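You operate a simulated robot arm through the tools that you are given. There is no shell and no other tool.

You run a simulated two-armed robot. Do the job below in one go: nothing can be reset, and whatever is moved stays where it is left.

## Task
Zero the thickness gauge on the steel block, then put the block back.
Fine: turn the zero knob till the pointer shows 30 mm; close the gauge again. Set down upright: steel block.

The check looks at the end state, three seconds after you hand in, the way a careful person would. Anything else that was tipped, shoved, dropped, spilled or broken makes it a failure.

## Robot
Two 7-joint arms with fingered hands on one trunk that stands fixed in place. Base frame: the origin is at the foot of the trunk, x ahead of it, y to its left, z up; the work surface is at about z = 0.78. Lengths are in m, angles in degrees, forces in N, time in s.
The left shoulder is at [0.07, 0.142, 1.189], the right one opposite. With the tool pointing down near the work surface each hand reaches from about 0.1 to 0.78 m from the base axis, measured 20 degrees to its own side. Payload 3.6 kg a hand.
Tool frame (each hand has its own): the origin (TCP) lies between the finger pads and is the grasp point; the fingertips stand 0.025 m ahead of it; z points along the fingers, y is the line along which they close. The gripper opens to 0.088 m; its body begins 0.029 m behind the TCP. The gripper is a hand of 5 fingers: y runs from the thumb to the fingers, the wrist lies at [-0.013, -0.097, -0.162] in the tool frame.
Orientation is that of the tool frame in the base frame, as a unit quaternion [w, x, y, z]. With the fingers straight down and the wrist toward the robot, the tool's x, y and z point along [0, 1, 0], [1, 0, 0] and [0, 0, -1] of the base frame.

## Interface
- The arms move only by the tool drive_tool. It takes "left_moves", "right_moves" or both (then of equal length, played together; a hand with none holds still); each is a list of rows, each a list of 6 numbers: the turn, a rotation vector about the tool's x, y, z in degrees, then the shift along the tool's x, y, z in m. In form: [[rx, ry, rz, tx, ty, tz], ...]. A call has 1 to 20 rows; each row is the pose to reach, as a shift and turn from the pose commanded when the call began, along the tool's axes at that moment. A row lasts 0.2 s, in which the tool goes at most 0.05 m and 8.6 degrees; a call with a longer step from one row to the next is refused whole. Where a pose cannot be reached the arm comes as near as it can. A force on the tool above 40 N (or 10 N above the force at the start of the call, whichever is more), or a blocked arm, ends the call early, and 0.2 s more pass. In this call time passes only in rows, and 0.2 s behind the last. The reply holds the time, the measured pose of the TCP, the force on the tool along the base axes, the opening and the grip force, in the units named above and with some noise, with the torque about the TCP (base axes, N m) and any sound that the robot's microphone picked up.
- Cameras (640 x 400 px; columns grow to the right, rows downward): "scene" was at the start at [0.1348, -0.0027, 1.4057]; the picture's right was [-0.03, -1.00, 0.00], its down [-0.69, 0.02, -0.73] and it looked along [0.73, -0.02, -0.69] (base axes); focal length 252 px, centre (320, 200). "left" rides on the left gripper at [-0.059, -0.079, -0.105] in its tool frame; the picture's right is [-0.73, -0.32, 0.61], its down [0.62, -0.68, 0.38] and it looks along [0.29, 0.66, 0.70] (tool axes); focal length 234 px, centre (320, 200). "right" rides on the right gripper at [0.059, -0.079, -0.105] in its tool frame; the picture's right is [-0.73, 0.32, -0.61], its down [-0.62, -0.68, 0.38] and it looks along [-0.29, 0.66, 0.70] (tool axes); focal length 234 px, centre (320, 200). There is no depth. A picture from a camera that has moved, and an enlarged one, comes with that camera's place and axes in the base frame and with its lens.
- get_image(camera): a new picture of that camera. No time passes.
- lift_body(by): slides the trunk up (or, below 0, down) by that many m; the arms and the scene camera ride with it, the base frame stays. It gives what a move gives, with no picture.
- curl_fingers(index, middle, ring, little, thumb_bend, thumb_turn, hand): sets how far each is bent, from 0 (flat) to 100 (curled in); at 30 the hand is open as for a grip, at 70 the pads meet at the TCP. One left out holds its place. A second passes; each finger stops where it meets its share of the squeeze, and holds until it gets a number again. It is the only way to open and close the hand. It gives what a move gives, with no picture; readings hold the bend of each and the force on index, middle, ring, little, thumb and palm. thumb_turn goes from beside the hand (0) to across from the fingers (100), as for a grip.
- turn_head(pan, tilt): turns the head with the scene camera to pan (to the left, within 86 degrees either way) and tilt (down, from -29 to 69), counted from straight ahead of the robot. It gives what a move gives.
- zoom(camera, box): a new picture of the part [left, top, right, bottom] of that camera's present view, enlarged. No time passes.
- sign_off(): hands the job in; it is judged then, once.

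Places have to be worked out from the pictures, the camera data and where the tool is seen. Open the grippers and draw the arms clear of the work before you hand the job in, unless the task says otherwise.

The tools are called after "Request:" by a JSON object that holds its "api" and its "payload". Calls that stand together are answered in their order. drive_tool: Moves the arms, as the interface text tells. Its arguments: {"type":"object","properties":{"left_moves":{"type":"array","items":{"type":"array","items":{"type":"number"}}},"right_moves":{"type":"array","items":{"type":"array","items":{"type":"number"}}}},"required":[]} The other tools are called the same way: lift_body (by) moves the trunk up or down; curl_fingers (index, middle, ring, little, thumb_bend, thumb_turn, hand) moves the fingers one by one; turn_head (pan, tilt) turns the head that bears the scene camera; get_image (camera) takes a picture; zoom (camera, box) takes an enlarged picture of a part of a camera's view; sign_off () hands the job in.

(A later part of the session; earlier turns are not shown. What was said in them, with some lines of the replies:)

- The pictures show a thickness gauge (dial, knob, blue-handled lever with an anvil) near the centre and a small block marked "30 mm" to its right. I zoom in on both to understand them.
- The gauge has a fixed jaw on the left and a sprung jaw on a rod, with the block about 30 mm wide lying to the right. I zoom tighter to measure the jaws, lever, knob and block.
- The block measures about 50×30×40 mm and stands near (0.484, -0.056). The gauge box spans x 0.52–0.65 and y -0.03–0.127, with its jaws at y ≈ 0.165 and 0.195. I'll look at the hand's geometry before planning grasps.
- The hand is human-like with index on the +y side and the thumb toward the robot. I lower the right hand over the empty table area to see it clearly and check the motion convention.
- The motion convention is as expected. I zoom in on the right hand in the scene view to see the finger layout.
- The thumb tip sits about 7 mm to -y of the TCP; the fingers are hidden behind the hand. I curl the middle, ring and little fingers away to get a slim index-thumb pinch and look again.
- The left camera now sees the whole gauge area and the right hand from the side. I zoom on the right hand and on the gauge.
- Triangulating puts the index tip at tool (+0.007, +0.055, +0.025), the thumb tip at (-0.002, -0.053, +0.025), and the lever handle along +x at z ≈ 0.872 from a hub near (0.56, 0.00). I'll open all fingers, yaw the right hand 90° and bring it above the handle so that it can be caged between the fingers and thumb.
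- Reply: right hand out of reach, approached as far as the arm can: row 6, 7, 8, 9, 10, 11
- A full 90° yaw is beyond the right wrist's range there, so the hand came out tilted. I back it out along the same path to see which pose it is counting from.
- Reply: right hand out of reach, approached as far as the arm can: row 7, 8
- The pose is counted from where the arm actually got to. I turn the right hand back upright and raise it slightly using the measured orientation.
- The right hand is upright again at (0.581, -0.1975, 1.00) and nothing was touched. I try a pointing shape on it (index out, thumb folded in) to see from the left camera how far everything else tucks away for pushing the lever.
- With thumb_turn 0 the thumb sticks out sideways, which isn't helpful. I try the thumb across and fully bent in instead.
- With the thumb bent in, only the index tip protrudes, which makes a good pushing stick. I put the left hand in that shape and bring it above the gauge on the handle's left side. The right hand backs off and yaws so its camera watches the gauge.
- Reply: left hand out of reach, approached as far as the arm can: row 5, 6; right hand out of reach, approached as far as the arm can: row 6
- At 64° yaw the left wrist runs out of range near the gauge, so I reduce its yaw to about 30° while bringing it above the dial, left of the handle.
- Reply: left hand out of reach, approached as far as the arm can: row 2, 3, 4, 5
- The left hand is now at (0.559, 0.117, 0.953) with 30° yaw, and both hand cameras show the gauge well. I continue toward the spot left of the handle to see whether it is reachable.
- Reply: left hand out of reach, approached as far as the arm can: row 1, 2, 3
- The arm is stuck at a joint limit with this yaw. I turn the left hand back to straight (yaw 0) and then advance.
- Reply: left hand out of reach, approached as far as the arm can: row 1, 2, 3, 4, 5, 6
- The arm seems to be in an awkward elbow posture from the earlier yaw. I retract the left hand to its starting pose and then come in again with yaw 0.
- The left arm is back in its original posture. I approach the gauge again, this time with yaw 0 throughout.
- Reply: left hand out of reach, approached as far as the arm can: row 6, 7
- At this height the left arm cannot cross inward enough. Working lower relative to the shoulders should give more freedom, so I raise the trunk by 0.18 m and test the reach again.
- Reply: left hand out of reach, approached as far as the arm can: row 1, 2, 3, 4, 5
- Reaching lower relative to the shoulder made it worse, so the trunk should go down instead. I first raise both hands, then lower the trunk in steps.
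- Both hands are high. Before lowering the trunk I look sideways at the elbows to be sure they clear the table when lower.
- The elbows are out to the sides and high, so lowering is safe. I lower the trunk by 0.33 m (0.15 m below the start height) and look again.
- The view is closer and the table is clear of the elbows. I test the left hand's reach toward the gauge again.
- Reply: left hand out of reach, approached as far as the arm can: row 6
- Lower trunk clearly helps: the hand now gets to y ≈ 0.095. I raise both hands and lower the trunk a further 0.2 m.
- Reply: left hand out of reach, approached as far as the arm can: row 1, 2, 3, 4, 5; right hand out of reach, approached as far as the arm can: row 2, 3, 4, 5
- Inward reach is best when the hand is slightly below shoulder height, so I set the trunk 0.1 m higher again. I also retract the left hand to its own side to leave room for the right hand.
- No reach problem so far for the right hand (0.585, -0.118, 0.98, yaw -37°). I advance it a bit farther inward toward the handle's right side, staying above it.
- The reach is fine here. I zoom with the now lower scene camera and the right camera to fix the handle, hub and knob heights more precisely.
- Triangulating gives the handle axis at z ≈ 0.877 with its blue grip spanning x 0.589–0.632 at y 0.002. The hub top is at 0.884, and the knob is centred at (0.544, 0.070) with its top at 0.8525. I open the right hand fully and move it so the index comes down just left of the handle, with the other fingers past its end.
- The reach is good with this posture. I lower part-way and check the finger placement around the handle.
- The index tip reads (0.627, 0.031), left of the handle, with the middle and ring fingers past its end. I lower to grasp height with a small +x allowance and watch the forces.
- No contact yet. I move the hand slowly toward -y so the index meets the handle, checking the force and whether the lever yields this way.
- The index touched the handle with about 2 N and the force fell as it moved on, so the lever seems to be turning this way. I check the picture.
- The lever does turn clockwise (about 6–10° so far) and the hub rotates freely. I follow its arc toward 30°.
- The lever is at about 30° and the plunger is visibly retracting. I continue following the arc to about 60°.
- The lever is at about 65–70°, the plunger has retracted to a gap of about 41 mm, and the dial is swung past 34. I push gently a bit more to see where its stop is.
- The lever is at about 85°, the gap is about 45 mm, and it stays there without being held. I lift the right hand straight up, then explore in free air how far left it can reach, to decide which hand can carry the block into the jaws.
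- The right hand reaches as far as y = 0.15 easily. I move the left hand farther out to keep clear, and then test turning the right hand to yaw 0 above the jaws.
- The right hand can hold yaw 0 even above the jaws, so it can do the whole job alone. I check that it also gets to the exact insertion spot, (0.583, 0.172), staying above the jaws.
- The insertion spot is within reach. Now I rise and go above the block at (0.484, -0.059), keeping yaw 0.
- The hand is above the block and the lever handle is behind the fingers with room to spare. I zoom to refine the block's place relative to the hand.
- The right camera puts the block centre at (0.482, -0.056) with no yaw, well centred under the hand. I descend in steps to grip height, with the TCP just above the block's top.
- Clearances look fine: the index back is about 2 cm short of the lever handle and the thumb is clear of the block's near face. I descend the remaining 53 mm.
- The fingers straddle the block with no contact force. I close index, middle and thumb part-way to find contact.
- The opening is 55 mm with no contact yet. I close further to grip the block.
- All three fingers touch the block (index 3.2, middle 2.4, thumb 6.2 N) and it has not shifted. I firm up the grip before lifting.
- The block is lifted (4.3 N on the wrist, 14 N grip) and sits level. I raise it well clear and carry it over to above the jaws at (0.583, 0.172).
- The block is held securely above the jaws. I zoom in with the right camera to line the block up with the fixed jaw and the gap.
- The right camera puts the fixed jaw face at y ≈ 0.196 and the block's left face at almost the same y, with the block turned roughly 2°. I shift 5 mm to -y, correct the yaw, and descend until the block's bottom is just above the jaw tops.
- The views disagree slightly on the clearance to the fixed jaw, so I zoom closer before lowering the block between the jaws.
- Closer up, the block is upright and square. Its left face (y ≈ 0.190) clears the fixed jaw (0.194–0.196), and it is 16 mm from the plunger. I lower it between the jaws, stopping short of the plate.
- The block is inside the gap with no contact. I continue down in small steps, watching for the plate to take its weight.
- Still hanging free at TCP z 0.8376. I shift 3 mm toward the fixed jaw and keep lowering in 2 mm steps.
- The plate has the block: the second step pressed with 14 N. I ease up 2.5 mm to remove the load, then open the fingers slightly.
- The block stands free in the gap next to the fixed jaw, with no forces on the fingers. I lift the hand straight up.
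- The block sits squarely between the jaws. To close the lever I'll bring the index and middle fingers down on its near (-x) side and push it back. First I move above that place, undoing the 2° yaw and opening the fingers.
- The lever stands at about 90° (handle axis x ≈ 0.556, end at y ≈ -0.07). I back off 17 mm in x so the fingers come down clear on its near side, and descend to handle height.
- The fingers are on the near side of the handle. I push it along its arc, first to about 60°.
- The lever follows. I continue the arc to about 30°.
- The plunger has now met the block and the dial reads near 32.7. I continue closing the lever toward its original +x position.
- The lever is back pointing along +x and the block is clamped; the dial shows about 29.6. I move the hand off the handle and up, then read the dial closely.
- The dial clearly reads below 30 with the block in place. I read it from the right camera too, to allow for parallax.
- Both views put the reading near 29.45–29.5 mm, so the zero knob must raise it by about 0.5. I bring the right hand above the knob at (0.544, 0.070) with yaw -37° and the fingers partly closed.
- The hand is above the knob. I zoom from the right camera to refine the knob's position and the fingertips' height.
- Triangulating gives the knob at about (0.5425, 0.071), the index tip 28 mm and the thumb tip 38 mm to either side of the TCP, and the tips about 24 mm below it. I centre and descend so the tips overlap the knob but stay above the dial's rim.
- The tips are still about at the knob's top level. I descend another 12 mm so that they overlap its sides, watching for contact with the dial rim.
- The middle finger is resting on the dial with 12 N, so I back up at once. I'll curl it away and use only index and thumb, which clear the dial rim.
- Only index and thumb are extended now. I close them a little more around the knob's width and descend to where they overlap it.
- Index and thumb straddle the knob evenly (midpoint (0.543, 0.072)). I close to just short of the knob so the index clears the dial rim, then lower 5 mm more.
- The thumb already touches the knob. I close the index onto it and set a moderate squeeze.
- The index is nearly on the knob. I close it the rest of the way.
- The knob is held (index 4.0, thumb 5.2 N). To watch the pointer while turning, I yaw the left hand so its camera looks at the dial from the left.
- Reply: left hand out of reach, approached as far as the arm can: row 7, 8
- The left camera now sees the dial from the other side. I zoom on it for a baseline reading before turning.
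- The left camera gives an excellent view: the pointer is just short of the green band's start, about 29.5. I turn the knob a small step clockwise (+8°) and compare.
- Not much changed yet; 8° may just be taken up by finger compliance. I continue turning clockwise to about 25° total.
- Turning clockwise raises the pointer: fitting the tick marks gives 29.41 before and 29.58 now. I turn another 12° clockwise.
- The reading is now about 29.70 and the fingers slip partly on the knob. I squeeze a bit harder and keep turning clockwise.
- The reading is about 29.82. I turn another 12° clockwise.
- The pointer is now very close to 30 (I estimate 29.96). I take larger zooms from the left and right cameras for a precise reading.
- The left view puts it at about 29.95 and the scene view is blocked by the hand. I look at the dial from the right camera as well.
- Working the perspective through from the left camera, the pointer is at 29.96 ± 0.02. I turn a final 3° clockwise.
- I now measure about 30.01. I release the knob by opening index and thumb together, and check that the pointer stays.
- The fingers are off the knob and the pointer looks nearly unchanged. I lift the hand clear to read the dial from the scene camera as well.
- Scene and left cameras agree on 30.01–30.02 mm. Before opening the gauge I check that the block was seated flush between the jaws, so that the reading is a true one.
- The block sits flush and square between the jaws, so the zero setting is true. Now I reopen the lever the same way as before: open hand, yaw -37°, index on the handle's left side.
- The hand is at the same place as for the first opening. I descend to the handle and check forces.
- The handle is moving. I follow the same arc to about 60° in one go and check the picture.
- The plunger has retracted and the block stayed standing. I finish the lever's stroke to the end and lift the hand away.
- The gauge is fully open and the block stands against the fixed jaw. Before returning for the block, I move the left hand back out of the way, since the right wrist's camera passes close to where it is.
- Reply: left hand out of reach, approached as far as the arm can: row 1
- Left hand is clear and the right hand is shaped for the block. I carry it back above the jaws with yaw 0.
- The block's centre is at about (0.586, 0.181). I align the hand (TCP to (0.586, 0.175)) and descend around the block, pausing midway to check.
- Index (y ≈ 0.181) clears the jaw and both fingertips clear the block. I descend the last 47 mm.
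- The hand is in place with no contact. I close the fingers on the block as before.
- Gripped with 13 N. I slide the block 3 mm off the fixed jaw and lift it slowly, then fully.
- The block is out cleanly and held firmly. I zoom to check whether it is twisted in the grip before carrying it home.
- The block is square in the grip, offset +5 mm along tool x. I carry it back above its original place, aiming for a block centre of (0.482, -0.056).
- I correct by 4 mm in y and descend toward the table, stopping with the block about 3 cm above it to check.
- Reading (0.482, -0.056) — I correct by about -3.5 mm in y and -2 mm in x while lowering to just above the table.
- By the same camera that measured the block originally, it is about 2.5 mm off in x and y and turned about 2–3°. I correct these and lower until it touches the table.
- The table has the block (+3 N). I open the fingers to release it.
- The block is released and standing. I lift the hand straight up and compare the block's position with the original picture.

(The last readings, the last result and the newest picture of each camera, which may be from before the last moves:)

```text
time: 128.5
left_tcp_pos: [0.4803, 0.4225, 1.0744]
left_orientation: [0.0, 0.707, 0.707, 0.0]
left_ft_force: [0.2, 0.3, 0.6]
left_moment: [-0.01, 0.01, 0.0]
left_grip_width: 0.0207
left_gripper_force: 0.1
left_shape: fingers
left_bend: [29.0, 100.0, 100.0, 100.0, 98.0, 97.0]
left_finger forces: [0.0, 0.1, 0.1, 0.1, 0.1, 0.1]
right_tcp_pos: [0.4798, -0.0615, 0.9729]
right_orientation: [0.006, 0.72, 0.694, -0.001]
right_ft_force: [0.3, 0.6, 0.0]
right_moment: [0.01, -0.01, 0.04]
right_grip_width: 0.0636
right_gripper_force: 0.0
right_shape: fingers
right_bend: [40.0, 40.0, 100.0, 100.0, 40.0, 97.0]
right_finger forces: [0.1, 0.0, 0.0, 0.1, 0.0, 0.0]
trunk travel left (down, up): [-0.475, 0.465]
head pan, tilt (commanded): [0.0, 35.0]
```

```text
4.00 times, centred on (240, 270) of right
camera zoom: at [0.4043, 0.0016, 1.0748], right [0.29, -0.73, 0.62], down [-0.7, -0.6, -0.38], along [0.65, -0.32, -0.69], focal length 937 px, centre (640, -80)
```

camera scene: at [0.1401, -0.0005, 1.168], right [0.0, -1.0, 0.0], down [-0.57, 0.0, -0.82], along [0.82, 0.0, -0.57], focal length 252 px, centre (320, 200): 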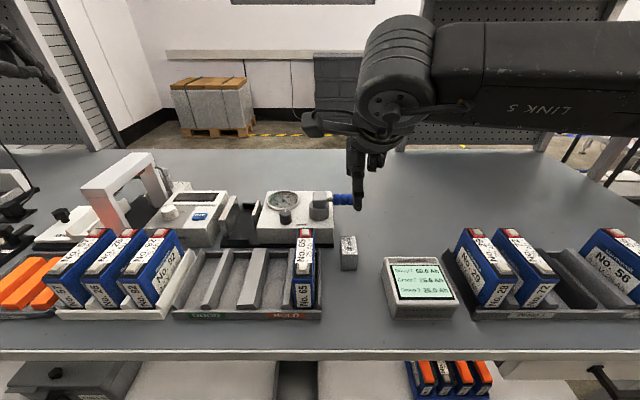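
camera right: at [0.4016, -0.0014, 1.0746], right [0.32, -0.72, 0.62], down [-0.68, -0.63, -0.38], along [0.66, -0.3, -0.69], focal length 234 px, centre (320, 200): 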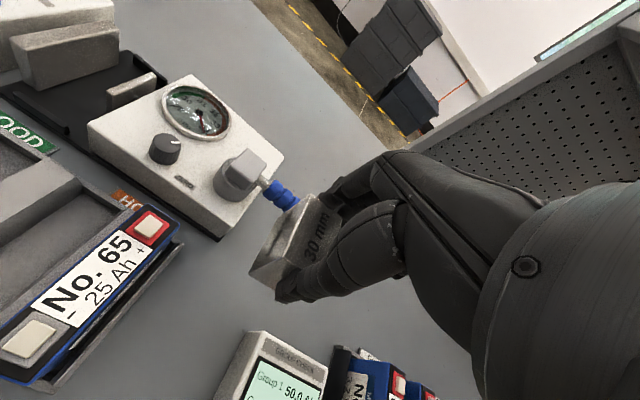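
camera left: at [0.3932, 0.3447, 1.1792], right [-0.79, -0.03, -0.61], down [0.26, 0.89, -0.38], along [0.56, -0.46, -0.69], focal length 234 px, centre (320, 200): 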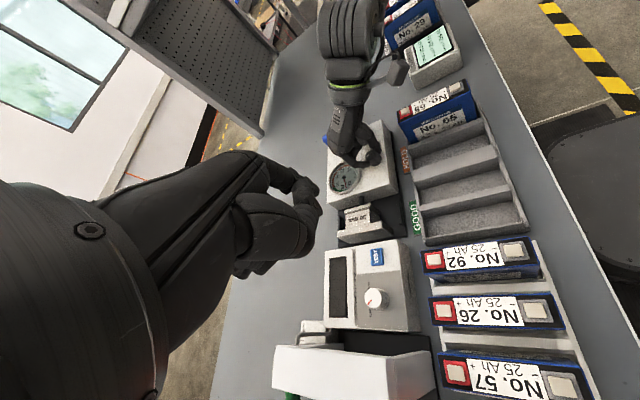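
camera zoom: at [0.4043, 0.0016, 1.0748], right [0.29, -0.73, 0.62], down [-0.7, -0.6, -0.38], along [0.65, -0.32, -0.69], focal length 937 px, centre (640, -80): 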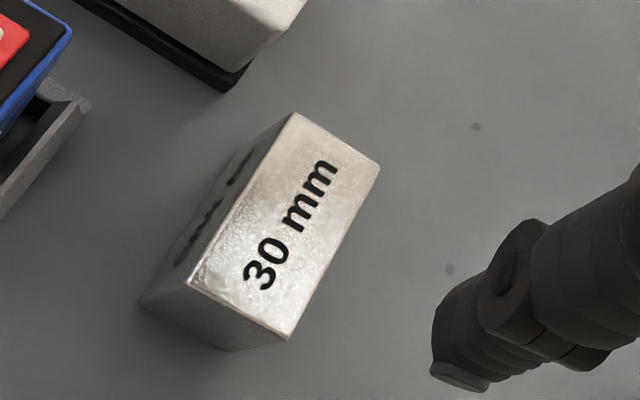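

The block is back within about 1.5 mm of where it stood, upright and square. Now I close the gauge: fingers open, hand lowered on the near side of the lever handle as before, tips staying well above the block.

Request:
{"api": "curl_fingers", "payload": {"hand": "right", "index": 30, "middle": 30, "thumb_bend": 30}}

Request:
{"api": "drive_tool", "payload": {"right_moves": [[0, 0, -2, -0.0015, -0.0165, 0], [0, 0, -2, -0.0015, -0.0165, 0.03], [0, 0, -2, -0.0015, -0.0165, 0.06], [0, 0, -2, -0.0015, -0.0165, 0.093]]}}

Request:
{"api": "zoom", "payload": {"camera": "right", "box": [100, 60, 420, 340]}}

Request:
{"api": "zoom", "payload": {"camera": "scene", "box": [225, 145, 385, 265]}}

```text
time: 129.5
left_tcp_pos: [0.4806, 0.4218, 1.0744]
left_orientation: [0.002, 0.707, 0.707, 0.001]
left_ft_force: [-0.8, -0.3, 0.1]
left_moment: [0.03, -0.01, 0.01]
left_grip_width: 0.0207
left_gripper_force: 0.2
left_shape: fingers
left_bend: [29.0, 100.0, 100.0, 100.0, 98.0, 97.0]
left_finger forces: [0.1, 0.1, 0.0, 0.1, 0.1, 0.1]
right_tcp_pos: [0.4802, -0.0613, 0.9718]
right_orientation: [0.007, 0.72, 0.694, 0.0]
right_ft_force: [0.0, 0.0, -0.2]
right_moment: [0.0, 0.01, 0.02]
right_grip_width: 0.0845
right_gripper_force: 0.2
right_shape: fingers
right_bend: [30.0, 30.0, 100.0, 100.0, 30.0, 96.0]
right_finger forces: [0.0, 0.0, 0.1, 0.1, 0.0, 0.1]
trunk travel left (down, up): [-0.475, 0.465]
head pan, tilt (commanded): [0.0, 35.0]
```

```text
time: 130.5
left_tcp_pos: [0.4816, 0.422, 1.0734]
left_orientation: [0.0, 0.707, 0.707, -0.001]
left_ft_force: [-0.1, -0.4, -0.3]
left_moment: [0.0, 0.04, 0.02]
left_grip_width: 0.0208
left_gripper_force: 0.2
left_shape: fingers
left_bend: [29.0, 100.0, 100.0, 100.0, 98.0, 97.0]
left_finger forces: [0.0, 0.0, 0.0, 0.0, 0.0, 0.0]
right_tcp_pos: [0.4641, -0.0639, 0.8781]
right_orientation: [0.006, 0.708, 0.706, 0.0]
right_ft_force: [0.6, -0.7, 0.4]
right_moment: [-0.02, 0.0, -0.03]
right_grip_width: 0.0846
right_gripper_force: 0.0
right_shape: fingers
right_bend: [30.0, 30.0, 100.0, 100.0, 30.0, 96.0]
right_finger forces: [0.0, 0.0, 0.1, 0.1, 0.0, 0.1]
trunk travel left (down, up): [-0.475, 0.465]
head pan, tilt (commanded): [0.0, 35.0]
```

```text
1.43 times, centred on (260, 200) of right
camera zoom: at [0.3867, -0.0029, 0.9802], right [0.32, -0.72, 0.62], down [-0.68, -0.63, -0.38], along [0.66, -0.3, -0.69], focal length 334 px, centre (406, 200)
```

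zoom: 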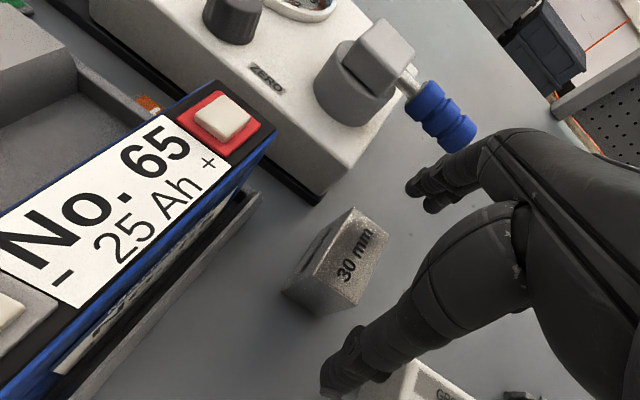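

```text
3.33 times, centred on (305, 205) of scene
camera zoom: at [0.1409, -0.0007, 1.1679], right [0.0, -1.0, 0.0], down [-0.57, 0.0, -0.82], along [0.82, 0.0, -0.57], focal length 839 px, centre (370, 183)
```

zoom: 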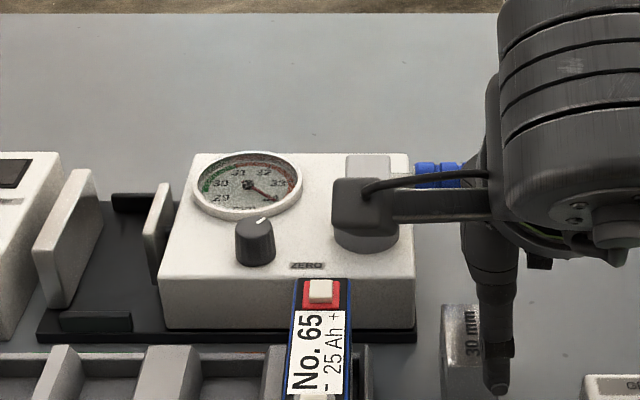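

The setup is the same as the first closing, and the thumb will pass about 3 cm above the block. I push the lever along its arc.

Request:
{"api": "drive_tool", "payload": {"right_moves": [[0, 0, 0, -0.0005, 0.012, 0], [0, 0, 0, -0.001, 0.0232, 0], [0, 0, 0, -0.0025, 0.0313, 0], [0, 0, 0, -0.004, 0.0393, 0], [0, 0, 0, -0.0032, 0.0475, 0], [0, 0, 0, -0.0024, 0.0557, 0]]}}

Request:
{"api": "drive_tool", "payload": {"right_moves": [[0, 0, 0, 0.003, 0.0075, 0], [0, 0, 0, 0.0065, 0.0148, 0], [0, 0, 0, 0.011, 0.0217, 0], [0, 0, 0, 0.016, 0.0282, 0]]}}

Request:
{"api": "zoom", "payload": {"camera": "scene", "box": [225, 145, 385, 265]}}

```text
time: 131.9
left_tcp_pos: [0.481, 0.4209, 1.074]
left_orientation: [0.001, 0.707, 0.707, 0.001]
left_ft_force: [0.2, -0.1, -0.3]
left_moment: [0.03, -0.01, 0.02]
left_grip_width: 0.0203
left_gripper_force: 0.1
left_shape: fingers
left_bend: [29.0, 100.0, 100.0, 100.0, 98.0, 97.0]
left_finger forces: [0.0, 0.0, 0.1, 0.1, 0.0, 0.0]
right_tcp_pos: [0.5201, -0.0663, 0.8787]
right_orientation: [0.006, 0.707, 0.707, 0.0]
right_ft_force: [-1.4, -0.7, -0.2]
right_moment: [0.03, 0.06, -0.01]
right_grip_width: 0.0837
right_gripper_force: 0.0
right_shape: fingers
right_bend: [31.0, 30.0, 100.0, 100.0, 30.0, 96.0]
right_finger forces: [0.6, 0.0, 0.0, 0.0, 0.0, 0.0]
trunk travel left (down, up): [-0.475, 0.465]
head pan, tilt (commanded): [0.0, 35.0]
```

```text
time: 132.9
left_tcp_pos: [0.4815, 0.4226, 1.0747]
left_orientation: [0.002, 0.707, 0.707, -0.001]
left_ft_force: [-0.7, -0.7, 0.2]
left_moment: [-0.01, 0.01, 0.01]
left_grip_width: 0.0207
left_gripper_force: 0.1
left_shape: fingers
left_bend: [29.0, 100.0, 100.0, 100.0, 98.0, 97.0]
left_finger forces: [0.1, 0.0, 0.0, 0.0, 0.1, 0.1]
right_tcp_pos: [0.5481, -0.0494, 0.8784]
right_orientation: [0.007, 0.708, 0.706, -0.001]
right_ft_force: [0.5, 0.3, 0.4]
right_moment: [-0.01, 0.04, 0.01]
right_grip_width: 0.0843
right_gripper_force: 0.5
right_shape: fingers
right_bend: [30.0, 30.0, 100.0, 100.0, 30.0, 96.0]
right_finger forces: [0.4, 0.0, 0.0, 0.1, 0.0, 0.1]
trunk travel left (down, up): [-0.475, 0.465]
head pan, tilt (commanded): [0.0, 35.0]
```

```text
3.33 times, centred on (305, 205) of scene
camera zoom: at [0.1402, -0.0004, 1.168], right [0.0, -1.0, 0.0], down [-0.57, 0.0, -0.82], along [0.82, 0.0, -0.57], focal length 839 px, centre (370, 183)
```

zoom: 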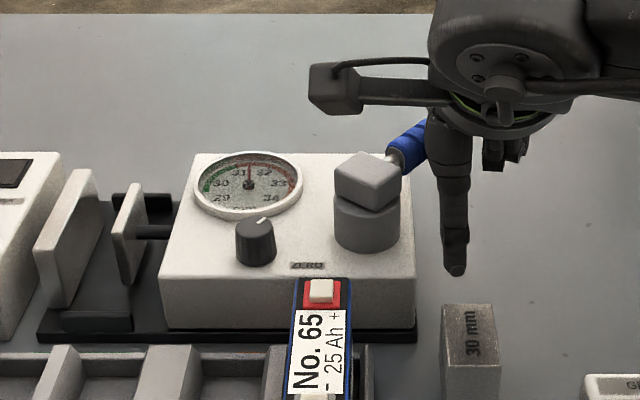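

The lever is at about 40° and the jaws are closing. I finish the stroke to the +x position and push a hair further to be sure it is fully closed.

Request:
{"api": "drive_tool", "payload": {"right_moves": [[0, 0, 0, 0.006, 0.0056, 0], [0, 0, 0, 0.0124, 0.0108, 0], [0, 0, 0, 0.02, 0.0145, 0], [0, 0, 0, 0.0273, 0.0176, 0]]}}

Request:
{"api": "drive_tool", "payload": {"right_moves": [[0, 0, 0, 0.0015, 0, 0], [0, 0, 0, 0.003, 0, 0]]}}

Request:
{"api": "zoom", "payload": {"camera": "right", "box": [100, 60, 420, 340]}}

Request:
{"api": "zoom", "payload": {"camera": "scene", "box": [225, 145, 385, 265]}}

```text
time: 133.9
left_tcp_pos: [0.481, 0.4228, 1.0732]
left_orientation: [0.001, 0.707, 0.707, 0.0]
left_ft_force: [0.2, 0.4, -0.1]
left_moment: [-0.02, 0.01, -0.01]
left_grip_width: 0.0207
left_gripper_force: 0.1
left_shape: fingers
left_bend: [29.0, 100.0, 100.0, 100.0, 98.0, 97.0]
left_finger forces: [0.0, 0.0, 0.1, 0.0, 0.0, 0.1]
right_tcp_pos: [0.5669, -0.0213, 0.8773]
right_orientation: [0.007, 0.708, 0.706, -0.001]
right_ft_force: [0.1, -0.3, -0.3]
right_moment: [0.01, 0.02, 0.01]
right_grip_width: 0.0844
right_gripper_force: 0.1
right_shape: fingers
right_bend: [30.0, 30.0, 100.0, 100.0, 30.0, 96.0]
right_finger forces: [0.0, 0.0, 0.0, 0.0, 0.1, 0.1]
trunk travel left (down, up): [-0.475, 0.465]
head pan, tilt (commanded): [0.0, 35.0]
```

```text
time: 134.5
left_tcp_pos: [0.4798, 0.4212, 1.0756]
left_orientation: [0.001, 0.707, 0.707, 0.0]
left_ft_force: [0.2, 0.1, -0.6]
left_moment: [0.01, 0.01, -0.01]
left_grip_width: 0.0207
left_gripper_force: 0.2
left_shape: fingers
left_bend: [29.0, 100.0, 100.0, 100.0, 98.0, 97.0]
left_finger forces: [0.0, 0.0, 0.1, 0.1, 0.0, 0.0]
right_tcp_pos: [0.5653, -0.0187, 0.8786]
right_orientation: [0.007, 0.707, 0.707, 0.0]
right_ft_force: [0.6, -1.1, -0.5]
right_moment: [0.0, 0.02, -0.01]
right_grip_width: 0.0847
right_gripper_force: 0.0
right_shape: fingers
right_bend: [30.0, 30.0, 100.0, 100.0, 30.0, 96.0]
right_finger forces: [0.0, 0.0, 0.0, 0.1, 0.0, 0.1]
trunk travel left (down, up): [-0.475, 0.465]
head pan, tilt (commanded): [0.0, 35.0]
```

```text
1.43 times, centred on (260, 200) of right
camera zoom: at [0.4878, 0.0409, 0.9808], right [0.32, -0.72, 0.62], down [-0.68, -0.63, -0.38], along [0.66, -0.3, -0.69], focal length 334 px, centre (406, 200)
```

zoom: 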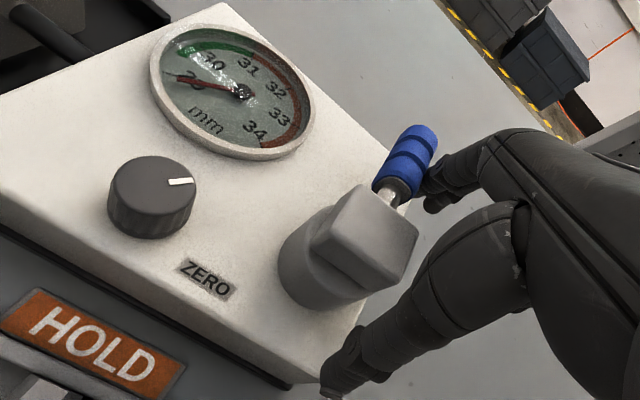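

```text
3.33 times, centred on (305, 205) of scene
camera zoom: at [0.1401, -0.0005, 1.168], right [0.0, -1.0, 0.0], down [-0.57, 0.0, -0.82], along [0.82, 0.0, -0.57], focal length 839 px, centre (370, 183)
```

zoom: 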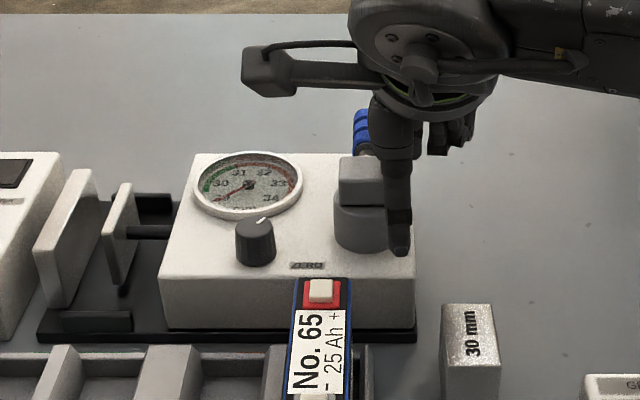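

The lever is closed and the plunger has returned. I move the hand off the handle and up, then compare the gauge with its initial state.

Request:
{"api": "drive_tool", "payload": {"right_moves": [[0, 0, 0, -0.015, 0, 0], [0, 0, 0, -0.035, 0, -0.01], [0, 0, 0, -0.045, 0, -0.05], [0, 0, 0, -0.06, 0, -0.09], [0, 0, 0, -0.1, 0, -0.1], [0, 0, 0, -0.14, 0, -0.1]]}}

Request:
{"api": "zoom", "payload": {"camera": "scene", "box": [210, 165, 360, 275]}}

Request:
{"api": "zoom", "payload": {"camera": "scene", "box": [260, 165, 340, 225]}}

Request:
{"api": "get_image", "payload": {"camera": "scene"}}

```text
time: 135.9
left_tcp_pos: [0.4809, 0.4209, 1.0753]
left_orientation: [0.002, 0.707, 0.707, -0.001]
left_ft_force: [0.6, -0.8, -0.4]
left_moment: [0.0, -0.01, -0.01]
left_grip_width: 0.0208
left_gripper_force: 0.0
left_shape: fingers
left_bend: [29.0, 100.0, 100.0, 100.0, 98.0, 97.0]
left_finger forces: [0.0, 0.1, 0.1, 0.0, 0.0, 0.0]
right_tcp_pos: [0.5638, -0.159, 0.98]
right_orientation: [0.006, 0.707, 0.707, 0.0]
right_ft_force: [0.4, -0.1, 0.3]
right_moment: [0.02, 0.01, -0.02]
right_grip_width: 0.0847
right_gripper_force: 0.1
right_shape: fingers
right_bend: [30.0, 30.0, 100.0, 100.0, 30.0, 96.0]
right_finger forces: [0.0, 0.1, 0.0, 0.0, 0.1, 0.0]
trunk travel left (down, up): [-0.475, 0.465]
head pan, tilt (commanded): [0.0, 35.0]
```

```text
3.64 times, centred on (285, 220) of scene
camera zoom: at [0.1399, -0.0015, 1.168], right [0.0, -1.0, 0.0], down [-0.57, 0.0, -0.82], along [0.82, 0.0, -0.57], focal length 915 px, centre (447, 127)
```

zoom: 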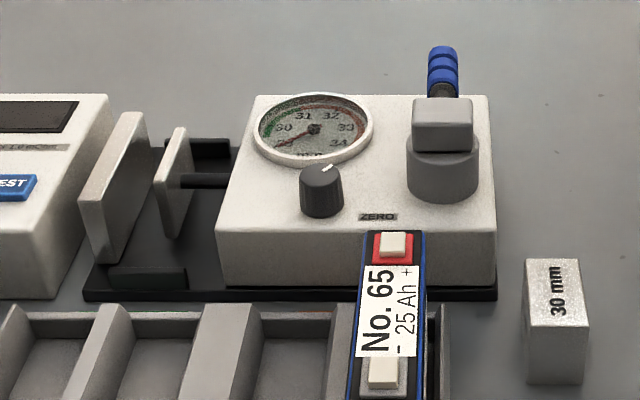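

```text
6.67 times, centred on (300, 195) of scene
camera zoom: at [0.1399, -0.0015, 1.168], right [0.0, -1.0, 0.0], down [-0.57, 0.0, -0.82], along [0.82, 0.0, -0.57], focal length 1678 px, centre (453, 233)
```

zoom: 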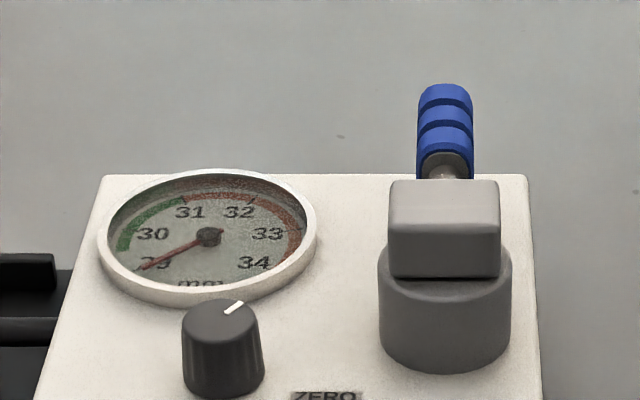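

```text
taken
camera scene: at [0.1399, -0.0015, 1.168], right [0.0, -1.0, 0.0], down [-0.57, 0.0, -0.82], along [0.82, 0.0, -0.57], focal length 252 px, centre (320, 200)
```

scene: 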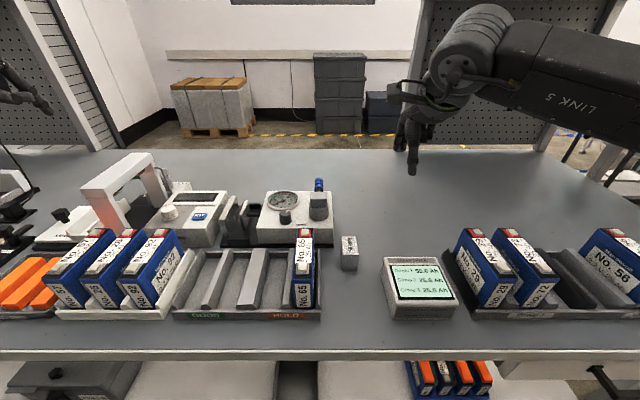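

The lever, plunger, gauge body and block all match the starting picture, apart from the newly set knob. I verify the knob mark stayed as set, then open both hands and draw the arms clear.

Request:
{"api": "zoom", "payload": {"camera": "scene", "box": [262, 183, 310, 213]}}

Request:
{"api": "curl_fingers", "payload": {"hand": "right", "index": 30, "middle": 30, "ring": 30, "little": 30, "thumb_bend": 30}}

Request:
{"api": "drive_tool", "payload": {"right_moves": [[0, 0, 0, -0.02, -0.005, -0.025], [0, 0, 0, -0.04, -0.01, -0.05], [0, 0, 0, -0.06, -0.015, -0.075], [0, 0, 0, -0.08, -0.02, -0.1], [0, 0, 0, -0.1, -0.025, -0.12]]}}

Request:
{"api": "curl_fingers", "payload": {"hand": "left", "index": 30, "middle": 30, "ring": 30, "little": 30, "thumb_bend": 30}}

Request:
{"api": "get_image", "payload": {"camera": "scene"}}

```text
13.33 times, centred on (286, 198) of scene
camera zoom: at [0.1399, -0.0015, 1.168], right [0.0, -1.0, 0.0], down [-0.57, 0.0, -0.82], along [0.82, 0.0, -0.57], focal length 3355 px, centre (773, 227)
```

zoom: 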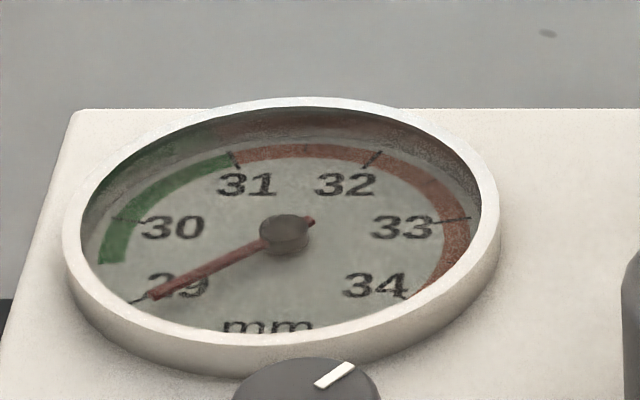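

```text
time: 136.9
left_tcp_pos: [0.4815, 0.4215, 1.0747]
left_orientation: [0.001, 0.707, 0.707, 0.0]
left_ft_force: [-0.2, -0.5, 0.2]
left_moment: [-0.02, -0.02, 0.03]
left_grip_width: 0.0206
left_gripper_force: 0.0
left_shape: fingers
left_bend: [29.0, 100.0, 100.0, 100.0, 98.0, 97.0]
left_finger forces: [0.0, 0.0, 0.0, 0.0, 0.0, 0.0]
right_tcp_pos: [0.5644, -0.1579, 0.9791]
right_orientation: [0.007, 0.708, 0.706, -0.001]
right_ft_force: [-0.7, -0.3, 0.4]
right_moment: [-0.02, -0.01, -0.01]
right_grip_width: 0.0849
right_gripper_force: 0.0
right_shape: fingers
right_bend: [30.0, 30.0, 30.0, 30.0, 30.0, 96.0]
right_finger forces: [0.1, 0.1, 0.1, 0.0, 0.0, 0.0]
trunk travel left (down, up): [-0.475, 0.465]
head pan, tilt (commanded): [0.0, 35.0]
```

```text
time: 138.1
left_tcp_pos: [0.4802, 0.4221, 1.0756]
left_orientation: [0.001, 0.707, 0.708, -0.001]
left_ft_force: [0.3, -0.7, -0.1]
left_moment: [-0.01, -0.01, -0.01]
left_grip_width: 0.0204
left_gripper_force: 0.0
left_shape: fingers
left_bend: [29.0, 100.0, 100.0, 100.0, 98.0, 97.0]
left_finger forces: [0.0, 0.0, 0.1, 0.1, 0.0, 0.0]
right_tcp_pos: [0.5377, -0.2579, 1.1002]
right_orientation: [0.008, 0.708, 0.706, 0.0]
right_ft_force: [-0.4, -0.3, 0.9]
right_moment: [0.02, 0.01, 0.01]
right_grip_width: 0.0849
right_gripper_force: 0.1
right_shape: fingers
right_bend: [30.0, 30.0, 30.0, 30.0, 30.0, 96.0]
right_finger forces: [0.0, 0.0, 0.0, 0.0, 0.0, 0.1]
trunk travel left (down, up): [-0.475, 0.465]
head pan, tilt (commanded): [0.0, 35.0]
```

```text
time: 139.1
left_tcp_pos: [0.4807, 0.4203, 1.0755]
left_orientation: [0.002, 0.707, 0.707, 0.0]
left_ft_force: [-0.4, -0.1, -0.6]
left_moment: [-0.03, -0.05, 0.01]
left_grip_width: 0.0851
left_gripper_force: 0.1
left_shape: fingers
left_bend: [30.0, 30.0, 30.0, 30.0, 30.0, 97.0]
left_finger forces: [0.0, 0.1, 0.1, 0.1, 0.1, 0.0]
right_tcp_pos: [0.5368, -0.258, 1.1008]
right_orientation: [0.006, 0.708, 0.706, -0.002]
right_ft_force: [0.7, -1.5, 0.2]
right_moment: [0.03, 0.0, 0.01]
right_grip_width: 0.0847
right_gripper_force: 0.0
right_shape: fingers
right_bend: [30.0, 30.0, 30.0, 30.0, 30.0, 96.0]
right_finger forces: [0.0, 0.0, 0.0, 0.0, 0.0, 0.0]
trunk travel left (down, up): [-0.475, 0.465]
head pan, tilt (commanded): [0.0, 35.0]
```

```text
taken
camera scene: at [0.1401, -0.0005, 1.168], right [0.0, -1.0, 0.0], down [-0.57, 0.0, -0.82], along [0.82, 0.0, -0.57], focal length 252 px, centre (320, 200)
```

scene: 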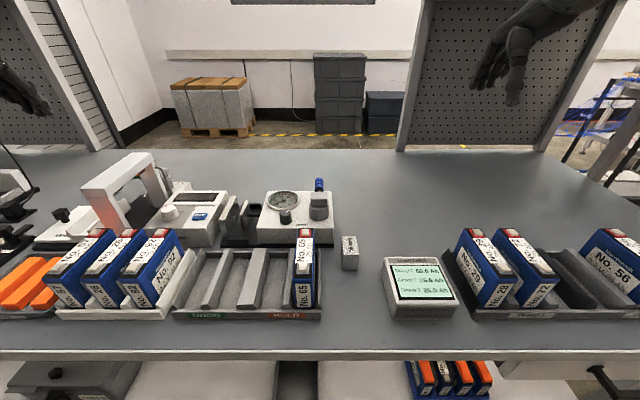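

Everything is in place: the knob mark is where I set it, and the gauge lever is closed. The block stands upright at its original spot, nothing else has moved, and both hands are open and clear. I hand in the job.

Request:
{"api": "sign_off", "payload": {}}

```text
The job is handed in.
```

The thickness gauge is zeroed on the steel block, the block is back in its place, and I've handed the job in. I don't have the check's result.

- **Zeroing:** With the block flush between the jaws, the dial first read about 29.4 mm. I turned the zero knob clockwise until the pointer showed 30 mm. After letting go, the scene camera read 30.01–30.02 mm and the left hand's camera about 30.03 mm.
- **Block:** It stands upright within about 2 mm of its original spot.
- **Gauge:** The lever is closed and in its original position. With the jaws empty, the pointer rests at 29, as it did at the start. The knob mark did not move while I opened and closed the lever.
- **Contact with the dial:** While I was lining up on the knob, the middle finger pressed on the dial with about 12 N. I backed off at once, and I saw no sign of damage or movement.

Nothing else on the bench appears to have moved. Both hands are open and clear of the work. The trunk is 0.25 m lower than at the start, because the arms could not reach the gauge from the original height.
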